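You operate a simulated robot arm through the tools that you are given. There is no shell and no other tool.

The job below is to be done with a simulated robot arm. You get a single attempt, and the scene is never put back.

## Task
Press the sleeve on the middle short hose and stand it in the DONE cup.
Fine: use the press block from the top drawer that bears the hose's code, close the drawer, pull the press lever down to its stop and put it up again; the block stays in the press; leave the other hoses. Set down upright: short black hose.

Only the result counts: the job must be done as asked and must still hold three seconds after the hand-in. Knocking over, shifting, dropping, spilling or breaking anything else fails it.

## Robot
A 7-joint arm with a two-finger parallel gripper, fixed in place. Base frame: the origin is at the foot of the arm, x ahead of it, y to its left, z up. Units: cm, rad, N and s.
With the tool pointing down near the work surface it reaches from about 26 to 84 cm from the base axis. Its first joint turns from -2.897 to 2.897 rad. Payload 3.43 kg.
The TCP is the grasp point between the finger pads, 3.4 cm short of the fingertips. In the tool frame z runs along the fingers and y along their closing line. The gripper opens to 12.8 cm. The fingers are 2.4 cm wide and 1.2 cm thick; the gripper's body (4.8 by 13 cm) begins 9.6 cm behind the TCP.
Orientation is that of the tool frame in the base frame, as a unit quaternion [x, y, z, w]. With the fingers straight down and closing along the base's y, the tool's x points along the base's -x, its y along +y and its z along -z.

## Interface
- The arm moves only by the tool send_rows. Its argument "rows" is a list of rows, each a list of 7 numbers: the shift along the tool's x, y, z in cm, then the turn, a rotation vector about the tool's x, y, z in rad, then the opening, from 0 (shut) to 1 (fully open). In form: [[dx, dy, dz, rx, ry, rz, grip], ...]. A call has 1 to 20 rows; each row is the pose to reach, as a shift and turn from the pose commanded when the call began, along the tool's axes at that moment. Rows are played at 5 a second. More than 5 cm and 0.15 rad between two rows, or a gripper value outside its range, and nothing of the call is played. A pose out of reach is approached as far as the arm can. The call stops where the force on the tool passes 90 N (or 10 N more than at its start, if that is more) or the arm is blocked; 0.2 s more then pass. Each finger travels about 15.3 cm/s and halts on what it meets, pressing with about 29 N; the grip force reading is that of the motor and also rises with nothing between the fingers. The clock runs only during rows and for 0.2 s after the last one: add rows that repeat a pose to give the fingers time. The reply holds the time, the measured pose of the TCP, the force on the tool along the base axes, the opening and the grip force, in the units named above and with some noise, with the torque about the TCP (base axes, N m) and any sound that the robot's microphone picked up, and new pictures: "pictures" is both (left out), scene, wrist or none.
- Cameras (640 x 400 px; columns grow to the right, rows downward): "scene" is fixed at [39.99, 49.74, 164.25]; the picture's right is [-0.89, -0.46, 0.00], its down [-0.30, 0.59, -0.75] and it looks along [0.34, -0.66, -0.67] (base axes); focal length 335 px, centre (320, 200). "wrist" rides on the gripper at [7.6, -1.1, -16] in the tool frame; the picture's right is [0.15, 0.99, 0.00], its down [-0.88, 0.13, -0.46] and it looks along [-0.45, 0.07, 0.89] (tool axes); focal length 234 px, centre (320, 200). There is no depth. A picture from a camera that has moved, and an enlarged one, comes with that camera's place and axes in the base frame and with its lens.
- zoom(camera, box): a new picture of the part [left, top, right, bottom] of that camera's present view, enlarged. No time passes.
- finish_job(): hands the job in; it is judged then, once.

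Places have to be worked out from the pictures, the camera data and where the tool is seen. Open the gripper and draw the arm clear of the work before you hand the job in, unless the task says otherwise.

The tools are called after ">>>" as name(argument=value, ...) on one line, values as JSON. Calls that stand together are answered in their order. send_rows: Moves the arm, as the interface text tells. Its arguments: {"type":"object","properties":{"rows":{"type":"array","items":{"type":"array","items":{"type":"number"}}},"pictures":{"type":"string","enum":["both","scene","wrist","none"]}},"required":["rows"]} The other tools are called the same way: zoom (camera, box) takes an enlarged picture of a part of a camera's view; finish_job () hands the job in.

At the start:

```text
clock: 0.0
tool_pos: [47.14, -2.71, 132.55]
tcp_rot: [0.0, 1.0, 0.0, -0.001]
wrist_force: [0.0, 0.4, 0.0]
wrist_torque: [-0.04, -0.01, 0.0]
gripper_width: 12.78
grasp_force: 0.0
```

scene: 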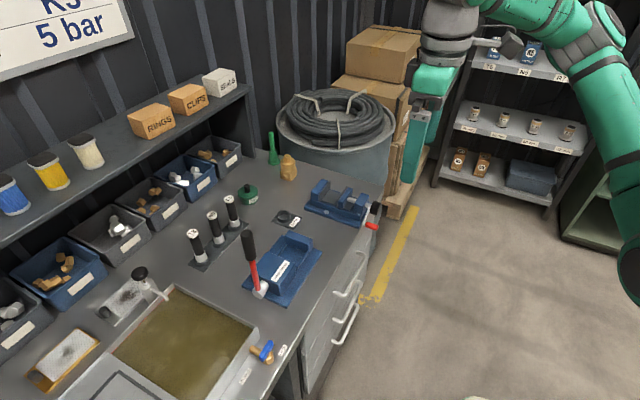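
wrist: 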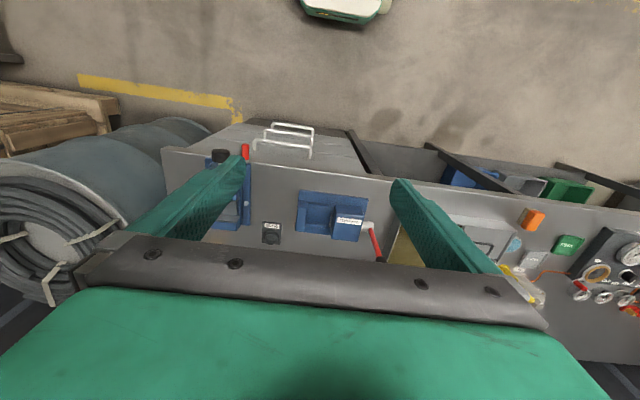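

I begin by looking at the bench closely: hoses, press, drawers and cup.

>>> zoom(camera="scene", box=[160, 140, 400, 290])

>>> zoom(camera="scene", box=[170, 180, 270, 280])

>>> zoom(camera="scene", box=[220, 220, 380, 320])

>>> zoom(camera="scene", box=[230, 240, 400, 400])

>>> zoom(camera="wrist", box=[160, 110, 440, 285])

```text
2.67 times, centred on (280, 215) of scene
camera zoom: at [39.99, 49.74, 164.25], right [-0.89, -0.46, 0.0], down [-0.3, 0.59, -0.75], along [0.34, -0.66, -0.67], focal length 893 px, centre (427, 160)
```

zoom: 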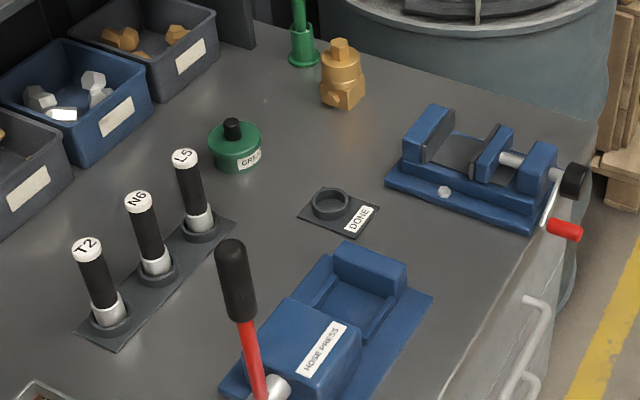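

```text
4.00 times, centred on (220, 230) of scene
camera zoom: at [39.99, 49.74, 164.25], right [-0.89, -0.46, 0.0], down [-0.3, 0.59, -0.75], along [0.34, -0.66, -0.67], focal length 1339 px, centre (720, 80)
```

zoom: 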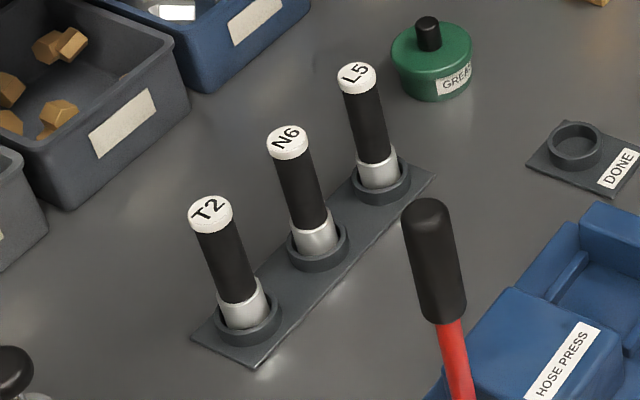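

```text
4.00 times, centred on (300, 270) of scene
camera zoom: at [39.99, 49.74, 164.25], right [-0.89, -0.46, 0.0], down [-0.3, 0.59, -0.75], along [0.34, -0.66, -0.67], focal length 1339 px, centre (400, -80)
```

zoom: 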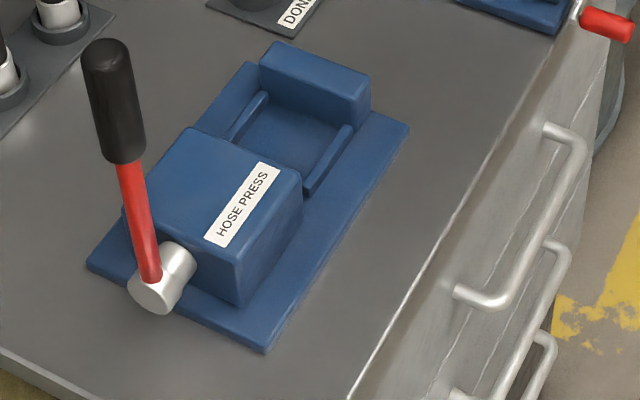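

```text
2.50 times, centred on (315, 320) of scene
camera zoom: at [39.99, 49.74, 164.25], right [-0.89, -0.46, 0.0], down [-0.3, 0.59, -0.75], along [0.34, -0.66, -0.67], focal length 837 px, centre (332, -100)
```

zoom: 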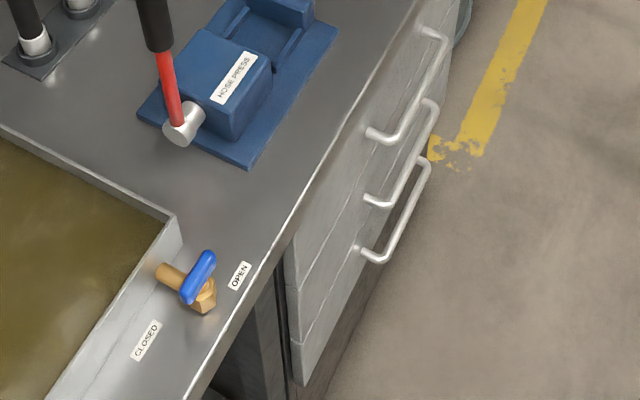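

```text
2.29 times, centred on (300, 198) of wrist
camera zoom: at [39.72, -3.81, 148.37], right [-0.15, 0.99, 0.0], down [0.88, 0.13, 0.46], along [0.45, 0.07, -0.89], focal length 535 px, centre (366, 206)
```

zoom: 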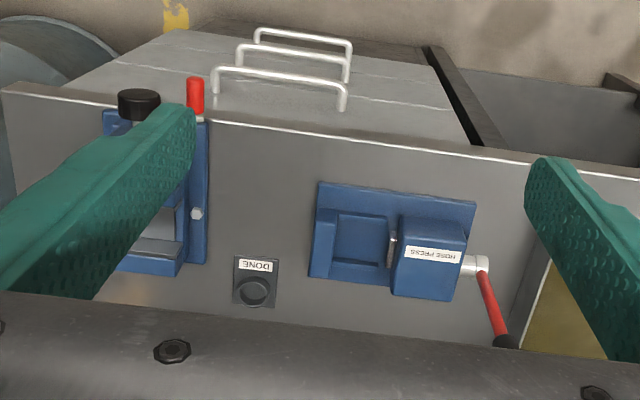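

Hose in the middle is N6. I zoom finer on the drawer handles and press from both cameras to triangulate them.

>>> zoom(camera="wrist", box=[240, 110, 400, 210])

>>> zoom(camera="scene", box=[300, 210, 420, 360])

>>> zoom(camera="wrist", box=[250, 180, 410, 280])

>>> zoom(camera="scene", box=[420, 20, 640, 200])

```text
4.00 times, centred on (320, 160) of wrist
camera zoom: at [39.72, -3.81, 148.37], right [-0.15, 0.99, 0.0], down [0.88, 0.13, 0.46], along [0.45, 0.07, -0.89], focal length 937 px, centre (320, 360)
```

zoom: 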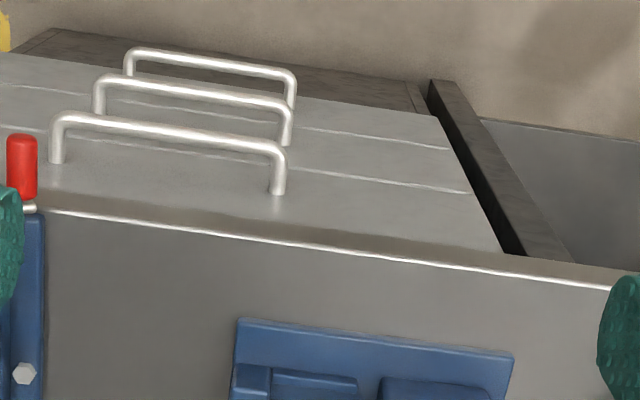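

```text
2.67 times, centred on (360, 285) of scene
camera zoom: at [39.99, 49.74, 164.25], right [-0.89, -0.46, 0.0], down [-0.3, 0.59, -0.75], along [0.34, -0.66, -0.67], focal length 893 px, centre (213, -27)
```

zoom: 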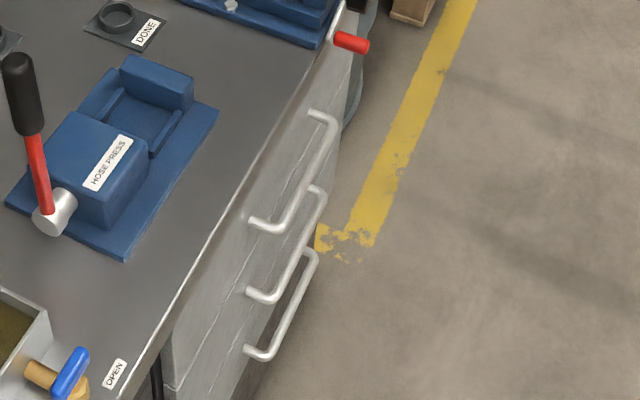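

```text
4.00 times, centred on (330, 230) of wrist
camera zoom: at [39.72, -3.81, 148.37], right [-0.15, 0.99, 0.0], down [0.88, 0.13, 0.46], along [0.45, 0.07, -0.89], focal length 937 px, centre (280, 80)
```

zoom: 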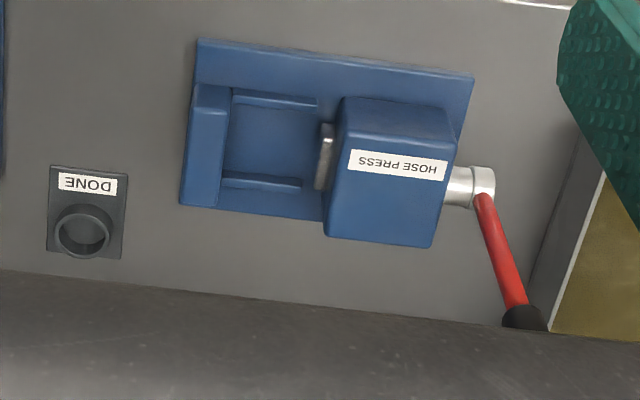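

```text
2.22 times, centred on (530, 110) of scene
camera zoom: at [39.99, 49.74, 164.25], right [-0.89, -0.46, 0.0], down [-0.3, 0.59, -0.75], along [0.34, -0.66, -0.67], focal length 744 px, centre (-147, 400)
```

zoom: 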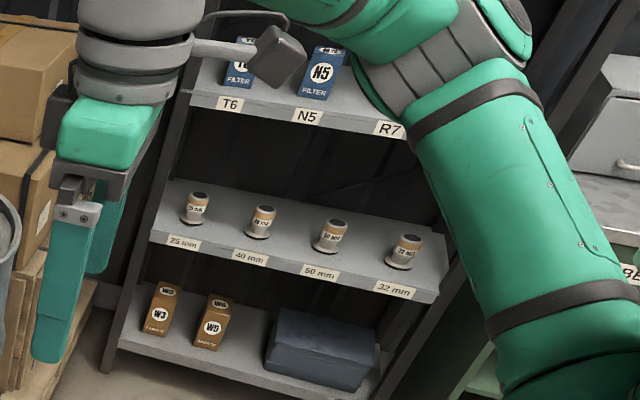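

The drawer handle bar runs along y from about (59.5,-21) to (59.5,-4) at z≈74, drawer face x≈63, bench edge x≈61.7. I first turn the tool 90° about its axis so the fingers close in the x–z plane.

>>> send_rows(rows=[[0, 0, 0, 0, 0, 0.143, 1], [0, 0, 0, 0, 0, 0.286, 1], [0, 0, 0, 0, 0, 0.428, 1], [0, 0, 0, 0, 0, 0.571, 1], [0, 0, 0, 0, 0, 0.714, 1], [0, 0, 0, 0, 0, 0.857, 1], [0, 0, 0, 0, 0, 1.0, 1], [0, 0, 0, 0, 0, 1.142, 1], [0, 0, 0, 0, 0, 1.285, 1], [0, 0, 0, 0, 0, 1.428, 1], [0, 0, 0, 0, 0, 1.571, 1], [0, 0, 0, 0, 0, 1.571, 1]])

```text
clock: 2.6
tool_pos: [47.01, -2.67, 132.51]
tcp_rot: [0.708, 0.706, 0.001, 0.001]
wrist_force: [-0.8, -0.3, 0.1]
wrist_torque: [0.06, -0.02, -0.01]
gripper_width: 12.83
grasp_force: 0.2
camera wrist: at [46.18, 4.93, 148.34], right [0.99, 0.14, 0.0], down [0.13, -0.88, 0.46], along [0.07, -0.45, -0.89], focal length 234 px, centre (320, 200)
```

scene: 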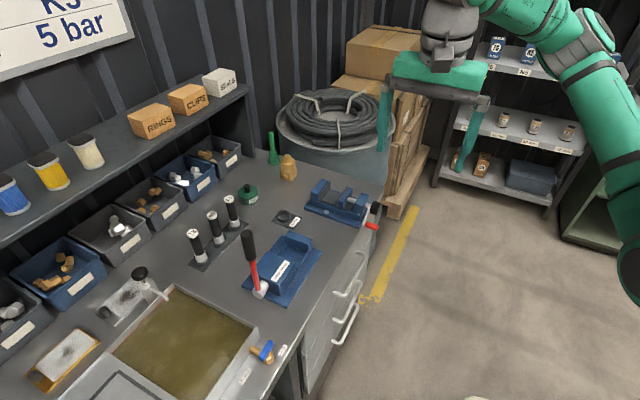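
wrist: 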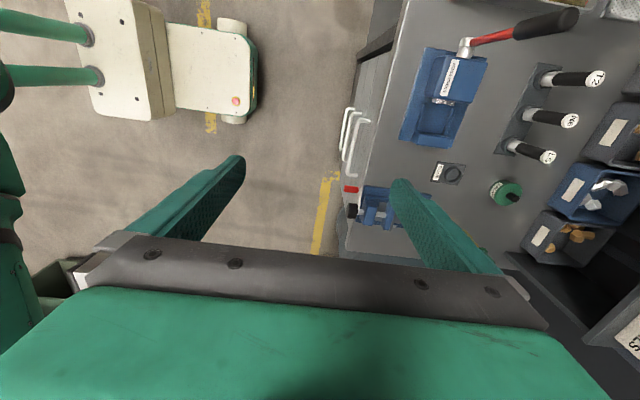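

The turn went fine. Now I tilt the tool forward by 0.7 rad and go down to a pre-grasp about 8 cm before the handle, with the fingers nearly closed.

>>> send_rows(rows=[[-0.8, 0.57, 4.64, -0.064, 0, 0, 0.6], [-1.6, 1.14, 9.27, -0.127, 0, 0, 0.2], [-2.4, 1.7, 13.9, -0.19, 0, 0, 0.2], [-3.2, 2.27, 18.55, -0.255, 0, 0, 0.2], [-4.0, 2.84, 23.2, -0.318, 0, 0, 0.2], [-4.8, 3.41, 27.8, -0.382, 0, 0, 0.2], [-5.6, 3.98, 32.45, -0.445, 0, 0, 0.2], [-6.4, 4.55, 37.1, -0.51, 0, 0, 0.2], [-7.2, 5.1, 41.7, -0.573, 0, 0, 0.2], [-8.0, 5.68, 46.4, -0.636, 0, 0, 0.2], [-8.8, 6.25, 51, -0.7, 0, 0, 0.2], [-8.8, 6.25, 51, -0.7, 0, 0, 0.2]])

```text
clock: 5.2
tool_pos: [53.57, -11.23, 81.56]
tcp_rot: [0.664, 0.664, 0.243, 0.243]
wrist_force: [0.0, 0.0, -0.7]
wrist_torque: [0.02, 0.0, -0.02]
gripper_width: 2.55
grasp_force: 0.0
camera wrist: at [42.5, -3.65, 92.93], right [0.76, 0.15, 0.64], down [-0.19, -0.88, 0.43], along [0.63, -0.45, -0.64], focal length 234 px, centre (320, 200)
```

scene: 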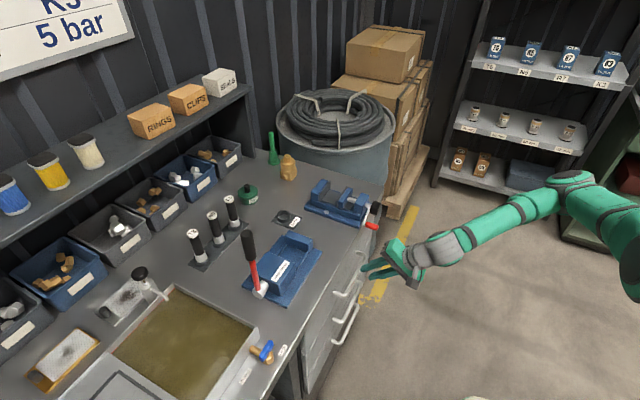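
wrist: 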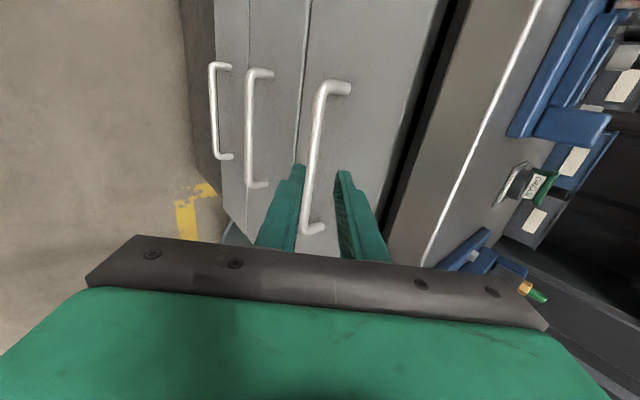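

The handle sits well ahead, roughly between the fingertips. I zoom to check the alignment before advancing.

>>> zoom(camera="wrist", box=[240, 60, 440, 260])

>>> zoom(camera="scene", box=[320, 220, 440, 320])

```text
2.00 times, centred on (340, 160) of wrist
camera zoom: at [42.5, -3.65, 92.93], right [0.76, 0.15, 0.64], down [-0.19, -0.88, 0.43], along [0.63, -0.45, -0.64], focal length 468 px, centre (280, 280)
```

zoom: 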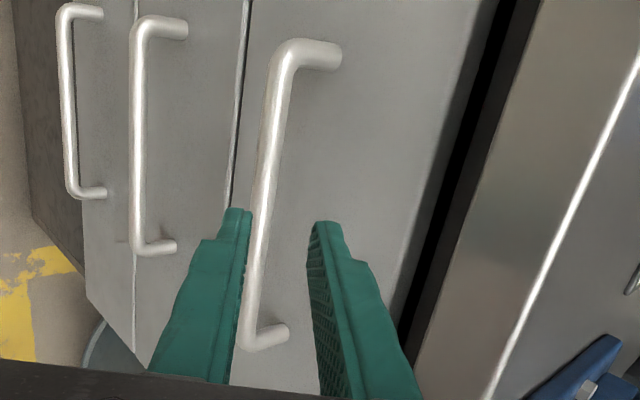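

```text
4.00 times, centred on (380, 270) of scene
camera zoom: at [39.99, 49.74, 164.25], right [-0.89, -0.46, 0.0], down [-0.3, 0.59, -0.75], along [0.34, -0.66, -0.67], focal length 1339 px, centre (80, -80)
```

zoom: 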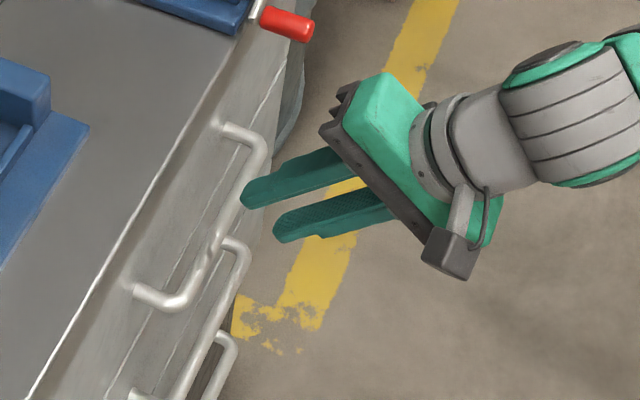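

Estimated bar position (59.4, z 73.6): 9.8 cm ahead along the tool and 0.7 cm low of its axis. I shift sideways and advance 8 cm.

>>> send_rows(rows=[[0, -0.75, 0, 0, 0, 0, 0.2], [0, -0.75, 3, 0, 0, 0, 0.2], [0, -0.75, 6, 0, 0, 0, 0.2], [0, -0.75, 8, 0, 0, 0, 0.2], [0, -0.75, 8, 0, 0, 0, 0.2]], pictures="both")

>>> zoom(camera="wrist", box=[240, 60, 440, 260])

>>> zoom(camera="scene", box=[300, 220, 420, 320])

```text
clock: 6.4
tool_pos: [57.87, -11.4, 74.92]
tcp_rot: [0.664, 0.664, 0.243, 0.243]
wrist_force: [-0.5, -0.6, 0.7]
wrist_torque: [-0.03, 0.0, -0.01]
gripper_width: 2.57
grasp_force: 0.2
camera wrist: at [46.96, -3.85, 86.34], right [0.76, 0.15, 0.64], down [-0.19, -0.88, 0.43], along [0.62, -0.45, -0.64], focal length 234 px, centre (320, 200)
```

scene: 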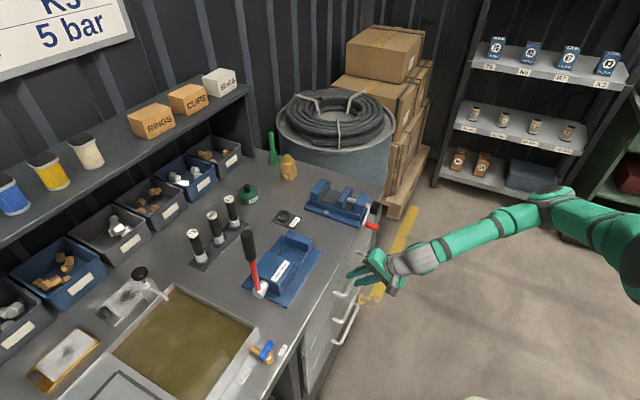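
wrist: 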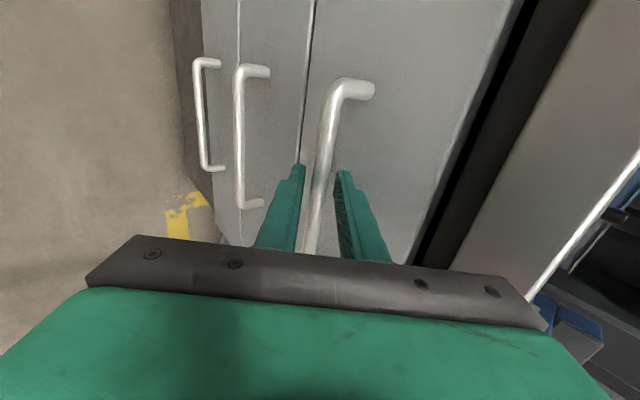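

```text
2.00 times, centred on (340, 160) of wrist
camera zoom: at [46.96, -3.85, 86.34], right [0.76, 0.15, 0.64], down [-0.19, -0.88, 0.43], along [0.62, -0.45, -0.64], focal length 468 px, centre (280, 280)
```

zoom: 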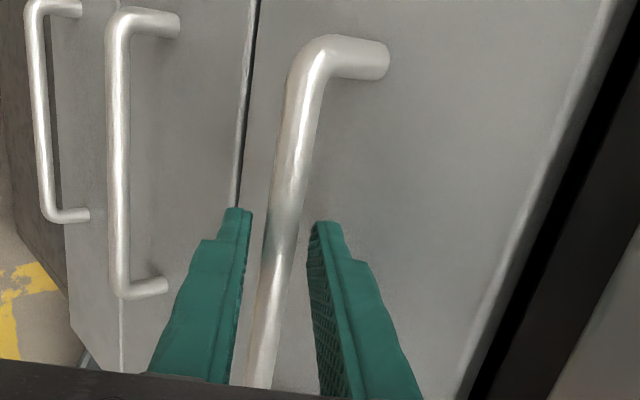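

```text
4.00 times, centred on (360, 270) of scene
camera zoom: at [39.99, 49.74, 164.25], right [-0.89, -0.46, 0.0], down [-0.3, 0.59, -0.75], along [0.34, -0.66, -0.67], focal length 1339 px, centre (160, -80)
```

zoom: 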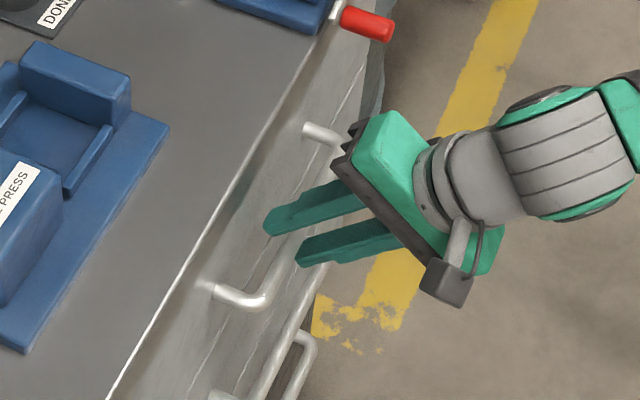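

The bar is between the fingers; I close on it.

>>> send_rows(rows=[[0, 0, 0, 0, 0, 0, 0], [0, 0, 0, 0, 0, 0, 0], [0, 0, 0, 0, 0, 0, 0]], pictures="wrist")

```text
clock: 7.2
tool_pos: [57.92, -11.39, 75.01]
tcp_rot: [0.664, 0.664, 0.244, 0.243]
wrist_force: [1.4, -0.6, 0.9]
wrist_torque: [0.42, -0.04, -0.37]
gripper_width: 1.36
grasp_force: 45.5
camera wrist: at [46.96, -3.85, 86.36], right [0.76, 0.15, 0.64], down [-0.2, -0.88, 0.43], along [0.62, -0.45, -0.64], focal length 234 px, centre (320, 200)
```

wrist: 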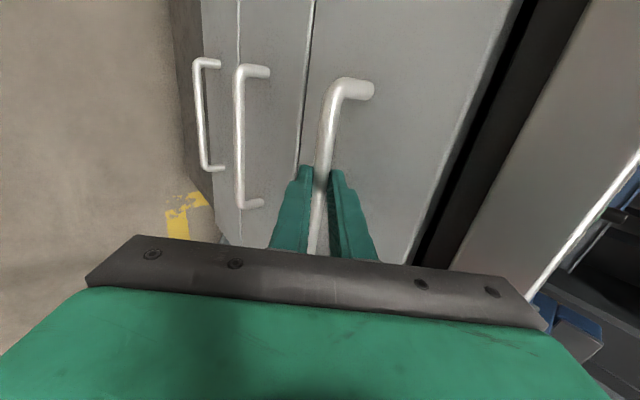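

Gripped (1.36 cm). I pull the drawer straight back along −x by 18 cm.

>>> send_rows(rows=[[0, -1.15, -0.97, 0, 0, 0, 0], [0, -2.3, -1.93, 0, 0, 0, 0], [0, -3.44, -2.9, 0, 0, 0, 0], [0, -4.59, -3.86, 0, 0, 0, 0], [0, -5.74, -4.83, 0, 0, 0, 0], [0, -6.89, -5.8, 0, 0, 0, 0], [0, -8.03, -6.76, 0, 0, 0, 0], [0, -9.18, -7.73, 0, 0, 0, 0], [0, -10.33, -8.7, 0, 0, 0, 0], [0, -11.5, -9.66, 0, 0, 0, 0], [0, -12.6, -10.6, 0, 0, 0, 0], [0, -13.77, -11.6, 0, 0, 0, 0]])

```text
clock: 9.8
tool_pos: [39.98, -11.32, 75.11]
tcp_rot: [0.664, 0.664, 0.243, 0.244]
wrist_force: [0.7, 6.7, 31.0]
wrist_torque: [0.11, -0.37, -0.44]
gripper_width: 1.38
grasp_force: 44.9
camera wrist: at [28.94, -3.88, 86.33], right [0.75, 0.15, 0.64], down [-0.19, -0.88, 0.43], along [0.63, -0.45, -0.64], focal length 234 px, centre (320, 200)
```

scene: 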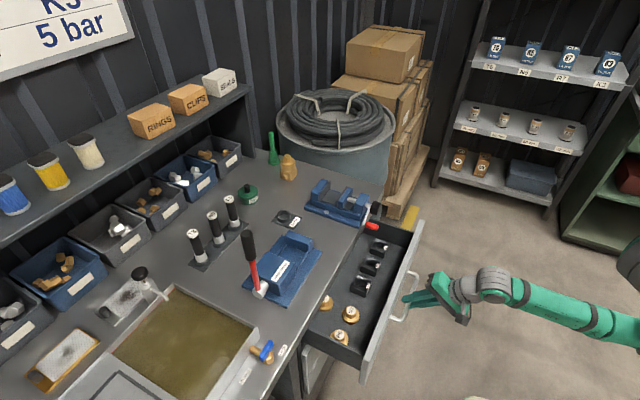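
wrist: 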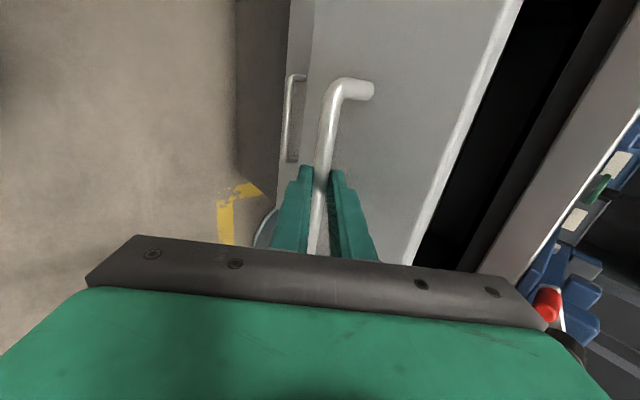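

The drawer opened 18 cm. I zoom in on its content.

>>> zoom(camera="scene", box=[300, 225, 420, 375])

>>> zoom(camera="scene", box=[340, 230, 400, 300])

```text
2.67 times, centred on (360, 300) of scene
camera zoom: at [39.99, 49.74, 164.25], right [-0.89, -0.46, 0.0], down [-0.3, 0.59, -0.75], along [0.34, -0.66, -0.67], focal length 893 px, centre (213, -67)
```

zoom: 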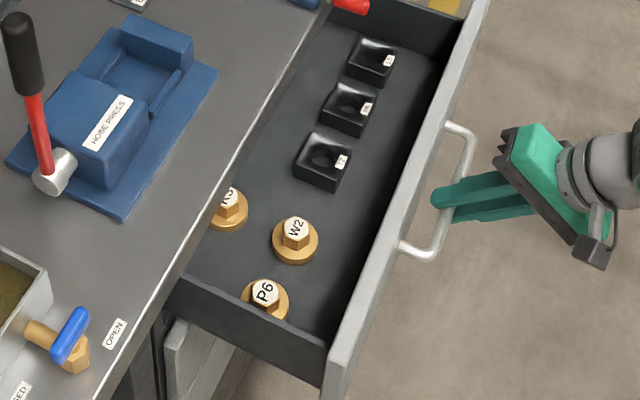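

```text
5.71 times, centred on (370, 265) of scene
camera zoom: at [39.99, 49.74, 164.25], right [-0.89, -0.46, 0.0], down [-0.3, 0.59, -0.75], along [0.34, -0.66, -0.67], focal length 1913 px, centre (34, -171)
```

zoom: 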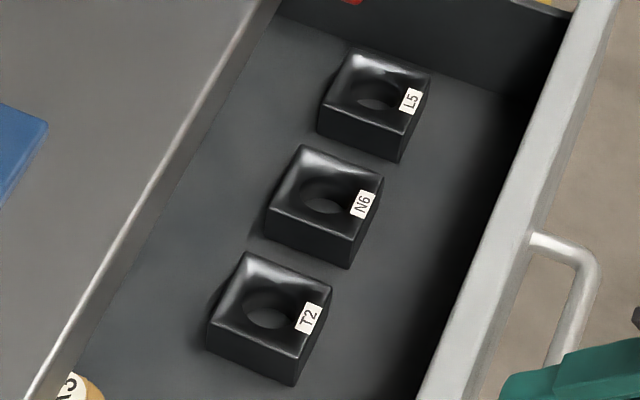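

The three blocks are L5, N6, T2; N6 is the middle one (x≈56, y≈-18), a bit close to the bench edge. I pull the drawer about 4 cm further for clearance.

>>> send_rows(rows=[[0, -0.765, -0.644, 0, 0, 0, 0], [0, -1.53, -1.29, 0, 0, 0, 0], [0, -2.3, -1.93, 0, 0, 0, 0], [0, -3.06, -2.58, 0, 0, 0, 0], [0, -3.06, -2.58, 0, 0, 0, 0]])

```text
clock: 11.0
tool_pos: [36.13, -11.38, 75.03]
tcp_rot: [0.664, 0.665, 0.244, 0.24]
wrist_force: [-1.5, 13.7, 24.3]
wrist_torque: [0.2, -0.31, -0.48]
gripper_width: 1.37
grasp_force: 44.8
camera wrist: at [25.05, -3.95, 86.39], right [0.76, 0.15, 0.64], down [-0.19, -0.88, 0.43], along [0.63, -0.45, -0.64], focal length 234 px, centre (320, 200)
```

scene: 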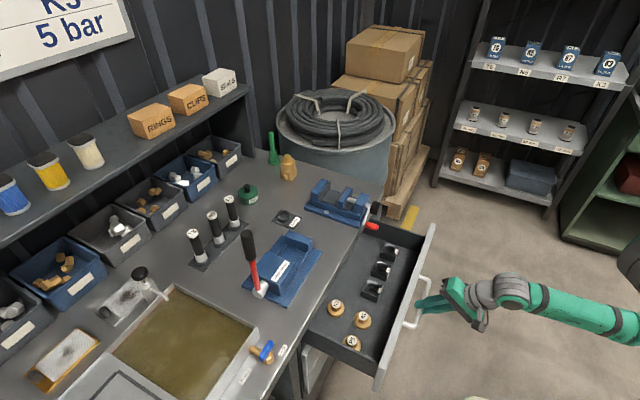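
wrist: 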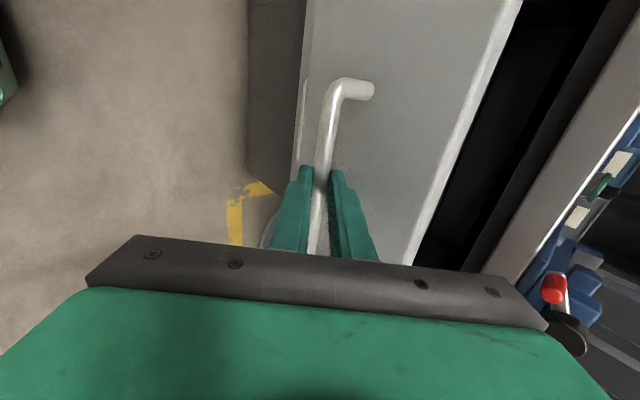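

Open by 22 cm now. I release the handle, back off along the tool axis, and rise.

>>> send_rows(rows=[[0, 0, 0, 0, 0, 0, 0.2], [0, 0, 0, 0, 0, 0, 0.2], [0, 0, -2.5, 0, 0, 0, 0.2], [0, 0, -5, 0, 0, 0, 0.2], [0, 3.2, -8.8, 0, 0, 0, 0.3], [0, 6.4, -12.6, 0.1, 0, 0, 0.5], [0, 9.6, -16.4, 0.2, 0, 0, 0.5], [0, 12.8, -20.2, 0.3, 0, 0, 0.5], [0, 16, -24, 0.4, 0, 0, 0.5], [0, 17.5, -24, 0.5, 0, 0, 0.5], [0, 19, -24, 0.6, 0, 0, 0.5], [0, 20, -24, 0.7, 0, 0, 0.5], [0, 20, -24, 0.7, 0, 0, 0.5]])

```text
clock: 13.8
tool_pos: [35.63, -11.43, 106.17]
tcp_rot: [0.707, 0.707, -0.001, 0.001]
wrist_force: [0.2, 0.6, -0.2]
wrist_torque: [0.02, -0.02, 0.02]
gripper_width: 6.39
grasp_force: 0.0
out of reach, approached as far as the arm can: row 4, 5, 6, 7, 8, 9, 10, 11
camera wrist: at [34.71, -3.96, 122.01], right [0.99, 0.15, 0.0], down [0.13, -0.88, 0.46], along [0.07, -0.45, -0.89], focal length 234 px, centre (320, 200)
```

scene: 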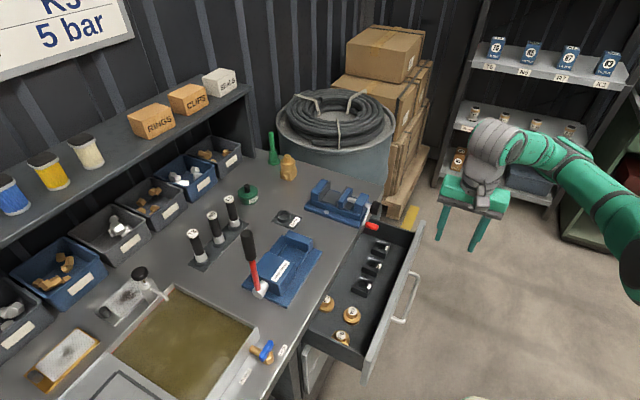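
wrist: 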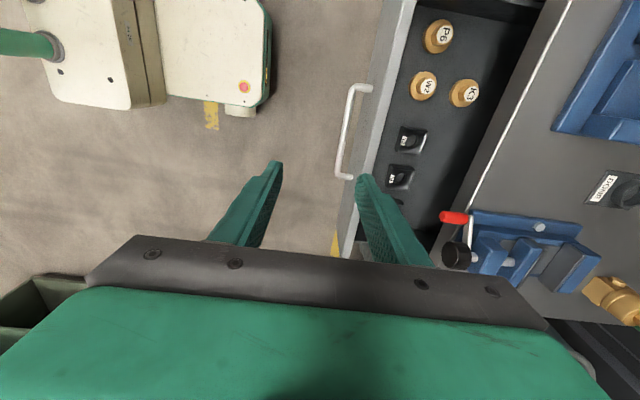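

The drawer seems to have slid back in a little as the arm ran out of reach. I zoom in to locate the blocks and the drawer from both views.

>>> zoom(camera="wrist", box=[340, 80, 500, 220])

>>> zoom(camera="scene", box=[330, 225, 430, 305])

>>> zoom(camera="scene", box=[290, 215, 450, 375])

```text
2.86 times, centred on (420, 150) of wrist
camera zoom: at [34.71, -3.96, 122.01], right [0.99, 0.15, 0.0], down [0.13, -0.88, 0.46], along [0.07, -0.45, -0.89], focal length 669 px, centre (34, 343)
```

zoom: 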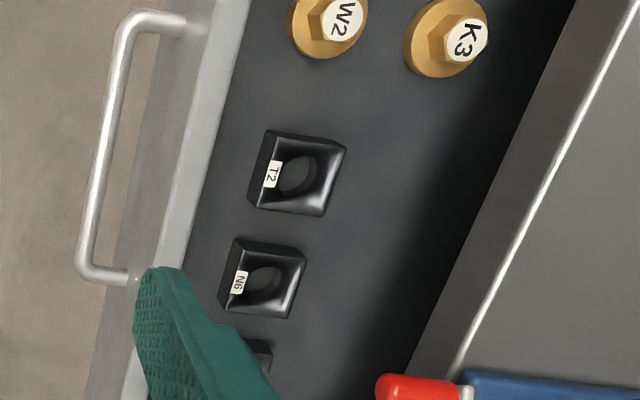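

```text
5.00 times, centred on (380, 265) of scene
camera zoom: at [39.99, 49.74, 164.25], right [-0.89, -0.46, 0.0], down [-0.3, 0.59, -0.75], along [0.34, -0.66, -0.67], focal length 1674 px, centre (20, -125)
```

zoom: 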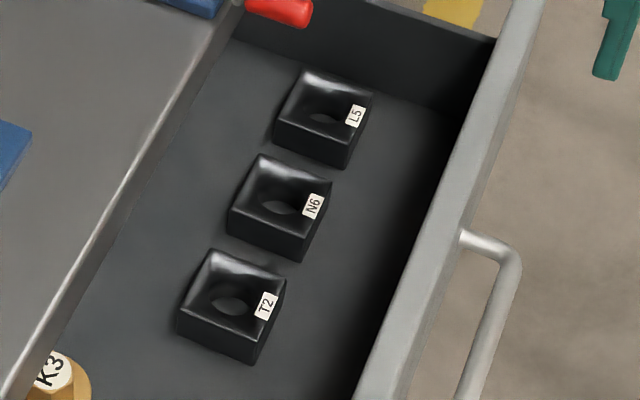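

```text
2.50 times, centred on (370, 295) of scene
camera zoom: at [39.99, 49.74, 164.25], right [-0.89, -0.46, 0.0], down [-0.3, 0.59, -0.75], along [0.34, -0.66, -0.67], focal length 837 px, centre (195, -38)
```

zoom: 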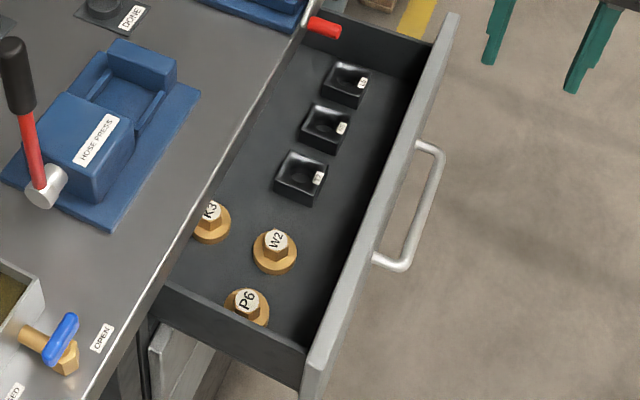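

I zoom in further on the N6 block for accurate corners.

>>> zoom(camera="wrist", box=[385, 120, 455, 165])

>>> zoom(camera="wrist", box=[375, 150, 445, 205])

>>> zoom(camera="scene", box=[350, 250, 390, 280])

>>> zoom(camera="scene", box=[240, 220, 330, 310])

```text
8.89 times, centred on (420, 142) of wrist
camera zoom: at [34.71, -3.96, 122.01], right [0.99, 0.15, 0.0], down [0.13, -0.88, 0.46], along [0.07, -0.45, -0.89], focal length 2082 px, centre (-569, 711)
```

zoom: 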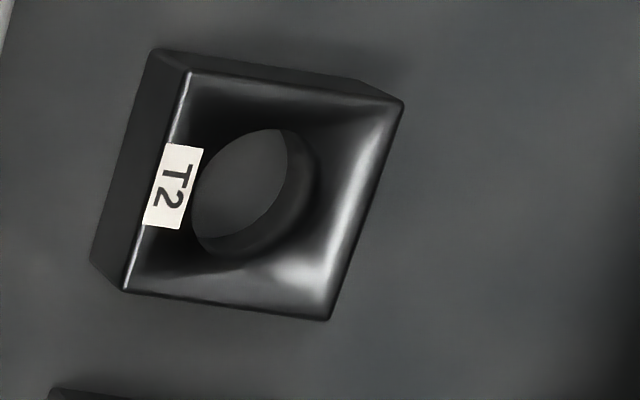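

```text
7.27 times, centred on (410, 178) of wrist
camera zoom: at [34.71, -3.96, 122.01], right [0.99, 0.15, 0.0], down [0.13, -0.88, 0.46], along [0.07, -0.45, -0.89], focal length 1703 px, centre (-334, 364)
```

zoom: 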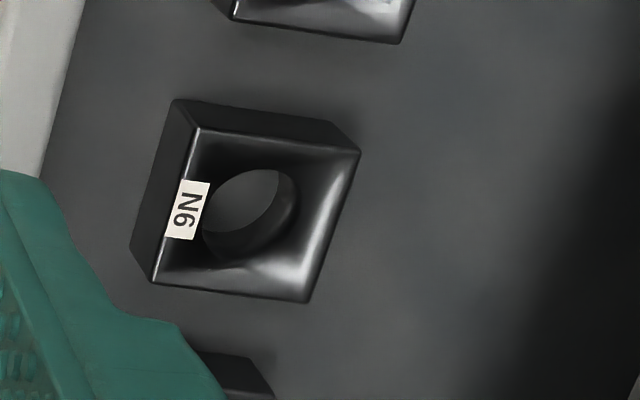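

```text
13.33 times, centred on (370, 265) of scene
camera zoom: at [39.99, 49.74, 164.25], right [-0.89, -0.46, 0.0], down [-0.3, 0.59, -0.75], along [0.34, -0.66, -0.67], focal length 4463 px, centre (-347, -667)
```

zoom: 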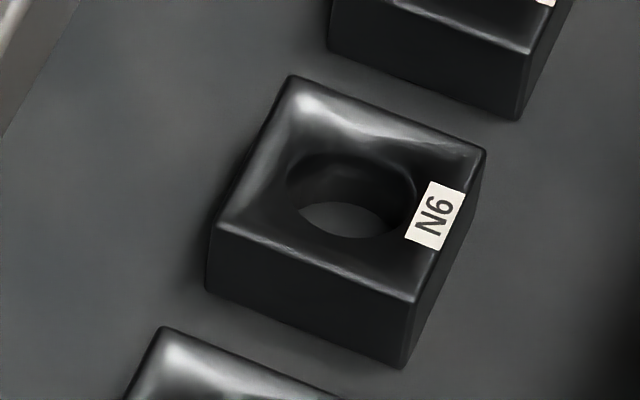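

```text
4.44 times, centred on (285, 265) of scene
camera zoom: at [39.99, 49.74, 164.25], right [-0.89, -0.46, 0.0], down [-0.3, 0.59, -0.75], along [0.34, -0.66, -0.67], focal length 1488 px, centre (476, -89)
```

zoom: 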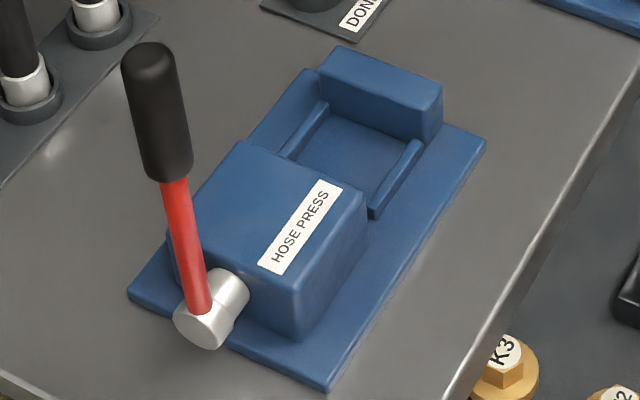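

The N6 block is at about (56.6,-21.8), top z≈70.6, 5.3 cm square; the drawer slid back to 18 cm. To clear the bench edge I'll draw it out again by reaching with shut vertical fingers inside the drawer behind its front panel and pulling; first position above.

>>> send_rows(rows=[[-0.5, 4.7, 0, 0, 0, 0, 0.2], [-1, 9.4, 0, 0, 0, 0, 0], [-1.3, 14.2, 0, 0, 0, 0, 0], [-1.3, 14.2, 4.8, 0, 0, 0, 0], [-1.3, 14.2, 9.6, 0, 0, 0, 0], [-1.3, 14.2, 14.4, 0, 0, 0, 0], [-1.3, 14.2, 14.4, 0, 0, 0, 0]])

>>> zoom(camera="scene", box=[290, 175, 450, 335])

>>> zoom(camera="wrist", box=[160, 100, 480, 300])

```text
clock: 15.4
tool_pos: [50.14, -12.74, 91.78]
tcp_rot: [0.706, 0.708, 0.0, 0.002]
wrist_force: [-0.6, 0.3, 0.1]
wrist_torque: [0.04, -0.03, 0.0]
gripper_width: 0.0
grasp_force: 28.7
camera wrist: at [49.14, -5.21, 107.53], right [0.99, 0.15, 0.0], down [0.13, -0.88, 0.46], along [0.07, -0.45, -0.89], focal length 234 px, centre (320, 200)
```

scene: 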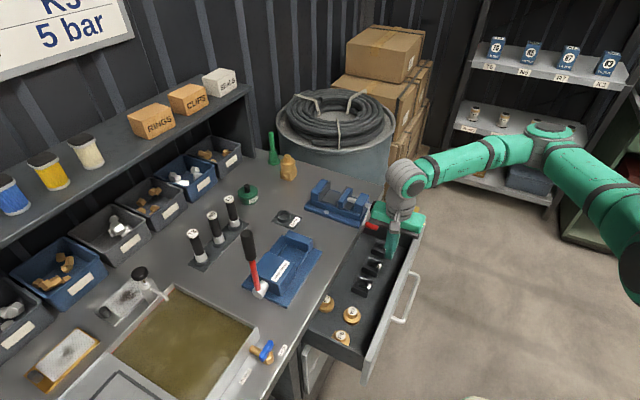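
wrist: 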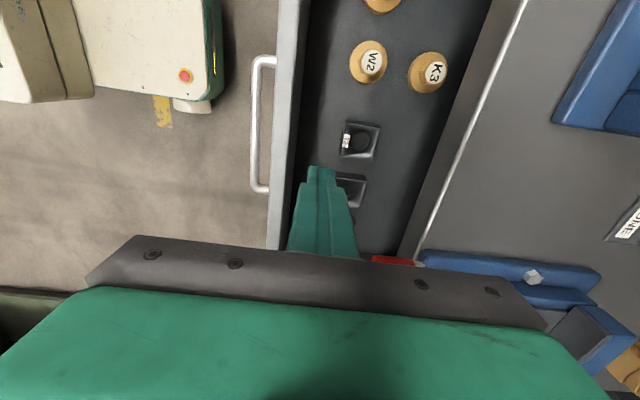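

```text
2.50 times, centred on (370, 255) of scene
camera zoom: at [39.99, 49.74, 164.25], right [-0.89, -0.46, 0.0], down [-0.3, 0.59, -0.75], along [0.34, -0.66, -0.67], focal length 837 px, centre (195, 62)
```

zoom: 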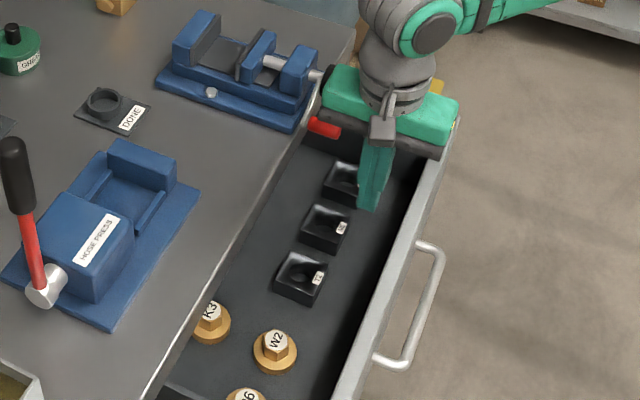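

```text
2.00 times, centred on (320, 200) of wrist
camera zoom: at [49.14, -5.21, 107.53], right [0.99, 0.15, 0.0], down [0.13, -0.88, 0.46], along [0.07, -0.45, -0.89], focal length 468 px, centre (320, 200)
```

zoom: 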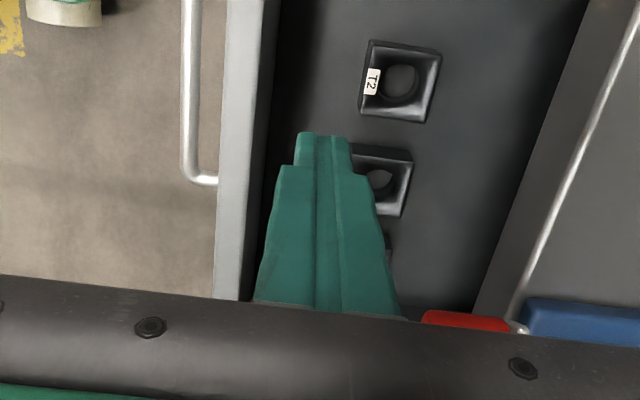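

Fingers are shut and inside the drawer's outline at x≈50, clear of the blocks. The red vise handle juts out at about (57.8,-18.7,91.4), so I want the drawer further out: lower inside and pull −x until the panel has moved about 7 cm.

>>> send_rows(rows=[[0, 0, 4.5, 0, 0, 0, 0], [0, 0, 9, 0, 0, 0, 0], [0, 0, 12.4, 0, 0, 0, 0], [0, -1.5, 12.4, 0, 0, 0, 0], [0, -3, 12.4, 0, 0, 0, 0], [0, -4, 12.4, 0, 0, 0, 0], [0, -5, 12.4, 0, 0, 0, 0], [0, -6, 12.4, 0, 0, 0, 0], [0, -7, 12.4, 0, 0, 0, 0], [0, -8, 12.4, 0, 0, 0, 0], [0, -9, 12.4, 0, 0, 0, 0], [0, -10, 12.4, 0, 0, 0, 0], [0, -10.8, 12.4, 0, 0, 0, 0], [0, -10.8, 12.4, 0, 0, 0, 0]])

```text
clock: 18.4
tool_pos: [39.23, -12.93, 79.5]
tcp_rot: [0.707, 0.707, 0.001, 0.0]
wrist_force: [-0.4, 0.1, 0.1]
wrist_torque: [0.02, -0.01, 0.01]
gripper_width: 0.02
grasp_force: 29.0
camera wrist: at [38.27, -5.33, 95.22], right [0.99, 0.15, 0.0], down [0.13, -0.88, 0.46], along [0.07, -0.45, -0.89], focal length 234 px, centre (320, 200)
```

scene: 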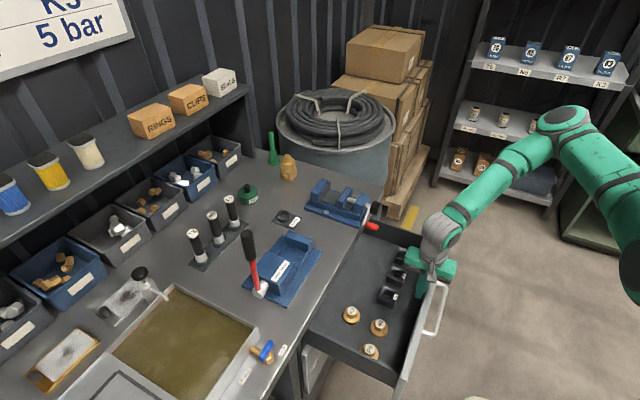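
wrist: 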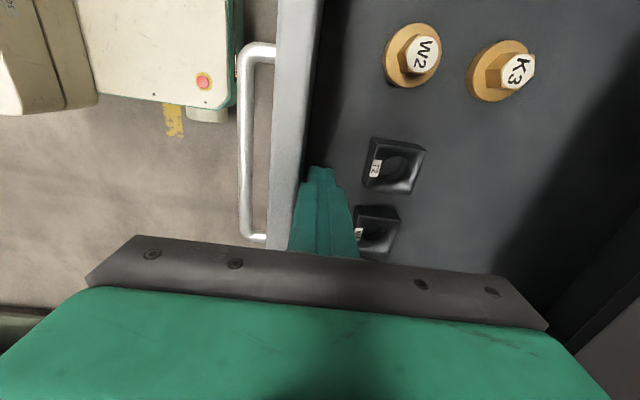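

The drawer is well out. I rise and shift to view the blocks again.

>>> send_rows(rows=[[0, 1, -4.5, 0, 0, 0, 0], [1, 2, -9, 0, 0, 0, 0], [2, 3, -13.5, 0, 0, 0, 0.3], [4, 4, -18, 0, 0, 0, 0.55], [6, 5, -22, 0, 0, 0, 0.55], [8, 6, -26, 0, 0, 0, 0.55], [8, 6, -26, 0, 0, 0, 0.55]])

>>> zoom(camera="wrist", box=[300, 80, 460, 180])

>>> zoom(camera="scene", box=[375, 250, 415, 280])

>>> zoom(camera="scene", box=[340, 210, 460, 330])

```text
refused: row 4 steps farther than a row can; nothing moved
```

```text
4.00 times, centred on (380, 130) of wrist
camera zoom: at [38.27, -5.33, 95.22], right [0.99, 0.15, 0.0], down [0.13, -0.88, 0.46], along [0.07, -0.45, -0.89], focal length 937 px, centre (80, 480)
```

zoom: 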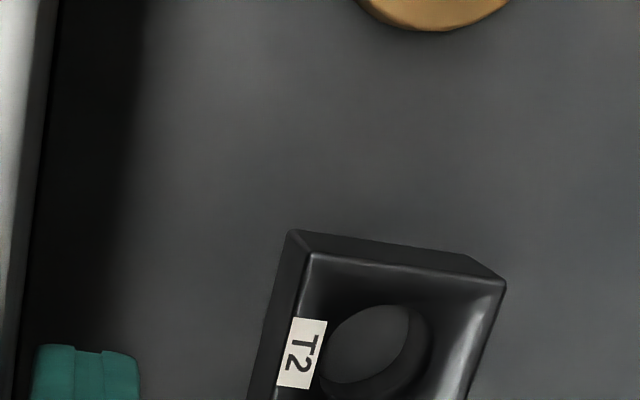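

```text
13.33 times, centred on (395, 265) of scene
camera zoom: at [39.99, 49.74, 164.25], right [-0.89, -0.46, 0.0], down [-0.3, 0.59, -0.75], along [0.34, -0.66, -0.67], focal length 4463 px, centre (-680, -667)
```

zoom: 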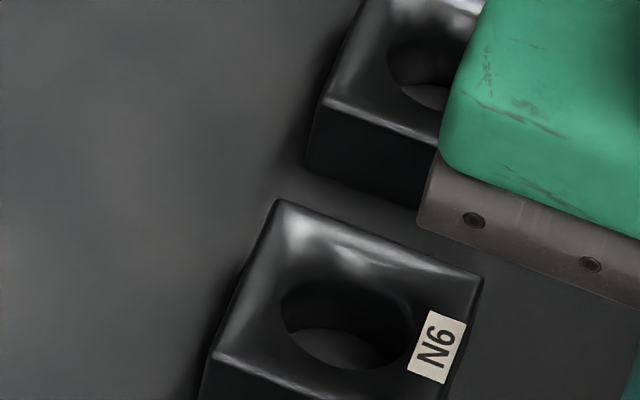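

```text
3.33 times, centred on (400, 270) of scene
camera zoom: at [39.99, 49.74, 164.25], right [-0.89, -0.46, 0.0], down [-0.3, 0.59, -0.75], along [0.34, -0.66, -0.67], focal length 1116 px, centre (53, -33)
```

zoom: 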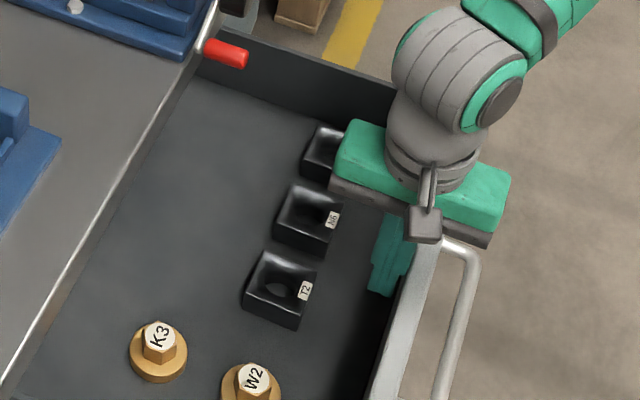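

Steps were too large; I resend with smaller ones.

>>> send_rows(rows=[[0, 0.5, -4.5, 0, 0, 0, 0], [1, 1.5, -9, 0, 0, 0, 0], [2, 2.5, -13, 0, 0, 0, 0.3], [3.5, 3.5, -17, 0, 0, 0, 0.55], [5, 4.5, -21, 0, 0, 0, 0.55], [6.5, 5.5, -24, 0, 0, 0, 0.55], [8, 6, -26, 0, 0, 0, 0.55], [8, 6, -26, 0, 0, 0, 0.55]])

>>> zoom(camera="wrist", box=[290, 80, 450, 180])

>>> zoom(camera="scene", box=[375, 255, 415, 285])

```text
clock: 20.2
tool_pos: [45.17, -4.68, 105.28]
tcp_rot: [0.707, 0.707, 0.0, 0.0]
wrist_force: [-0.9, -0.2, -0.5]
wrist_torque: [-0.01, 0.02, -0.01]
gripper_width: 7.04
grasp_force: 0.1
camera wrist: at [44.32, 2.71, 121.14], right [0.99, 0.15, 0.0], down [0.13, -0.88, 0.46], along [0.07, -0.45, -0.89], focal length 234 px, centre (320, 200)
```

scene: 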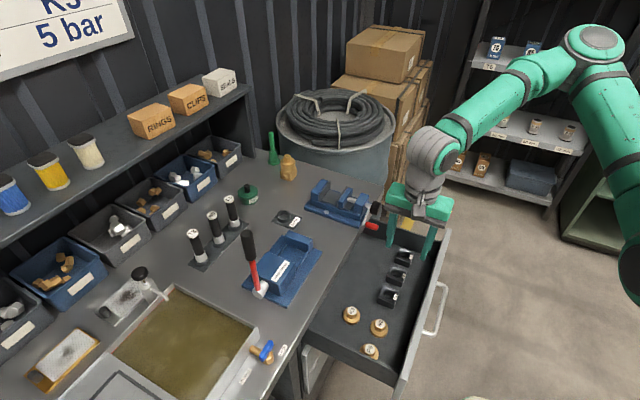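
wrist: 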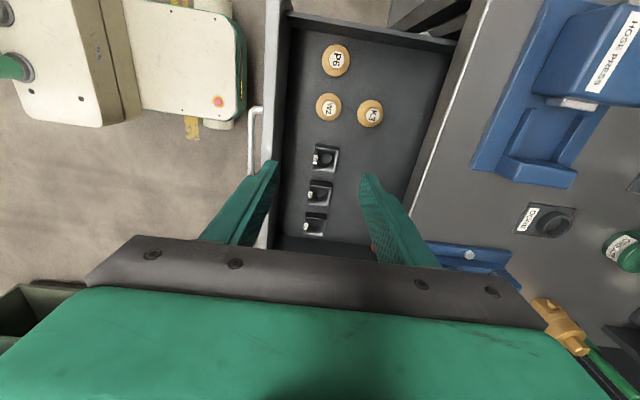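

```text
4.00 times, centred on (370, 130) of wrist
camera zoom: at [44.32, 2.71, 121.14], right [0.99, 0.15, 0.0], down [0.13, -0.88, 0.46], along [0.07, -0.45, -0.89], focal length 937 px, centre (120, 480)
```

zoom: 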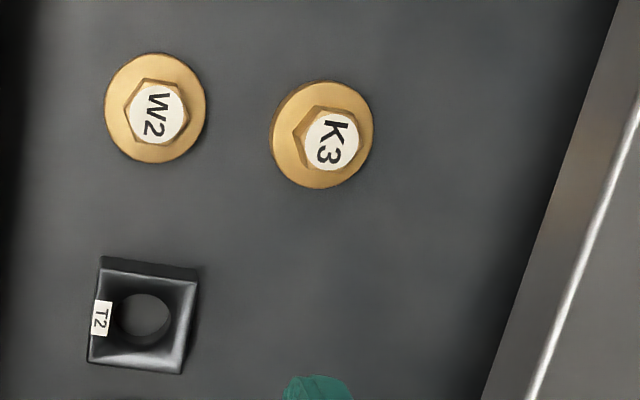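

```text
13.33 times, centred on (395, 270) of scene
camera zoom: at [39.99, 49.74, 164.25], right [-0.89, -0.46, 0.0], down [-0.3, 0.59, -0.75], along [0.34, -0.66, -0.67], focal length 4463 px, centre (-680, -733)
```

zoom: 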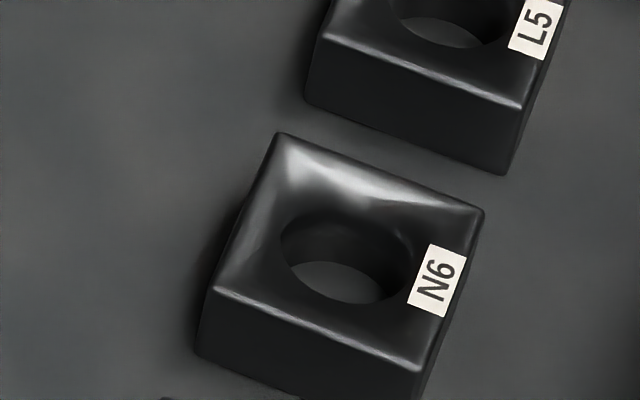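

>>> zoom(camera="wrist", box=[280, 135, 360, 245])

>>> zoom(camera="wrist", box=[450, 0, 640, 200])

```text
3.64 times, centred on (320, 190) of wrist
camera zoom: at [44.32, 2.71, 121.14], right [0.99, 0.15, 0.0], down [0.13, -0.88, 0.46], along [0.07, -0.45, -0.89], focal length 852 px, centre (320, 236)
```

zoom: 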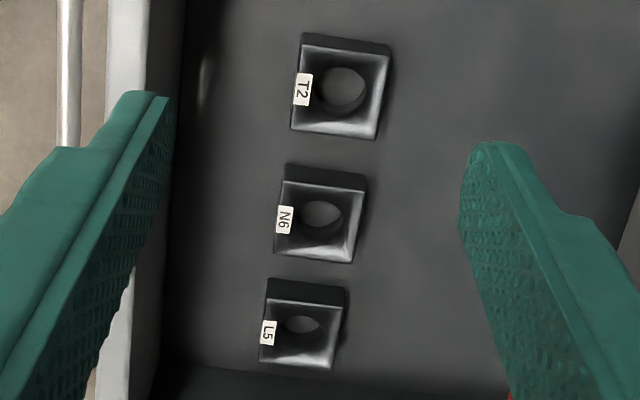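

```text
2.00 times, centred on (545, 100) of wrist
camera zoom: at [44.32, 2.71, 121.14], right [0.99, 0.15, 0.0], down [0.13, -0.88, 0.46], along [0.07, -0.45, -0.89], focal length 468 px, centre (-130, 400)
```

zoom: 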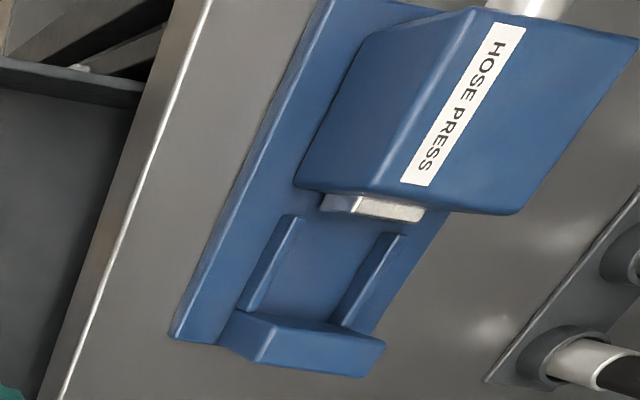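

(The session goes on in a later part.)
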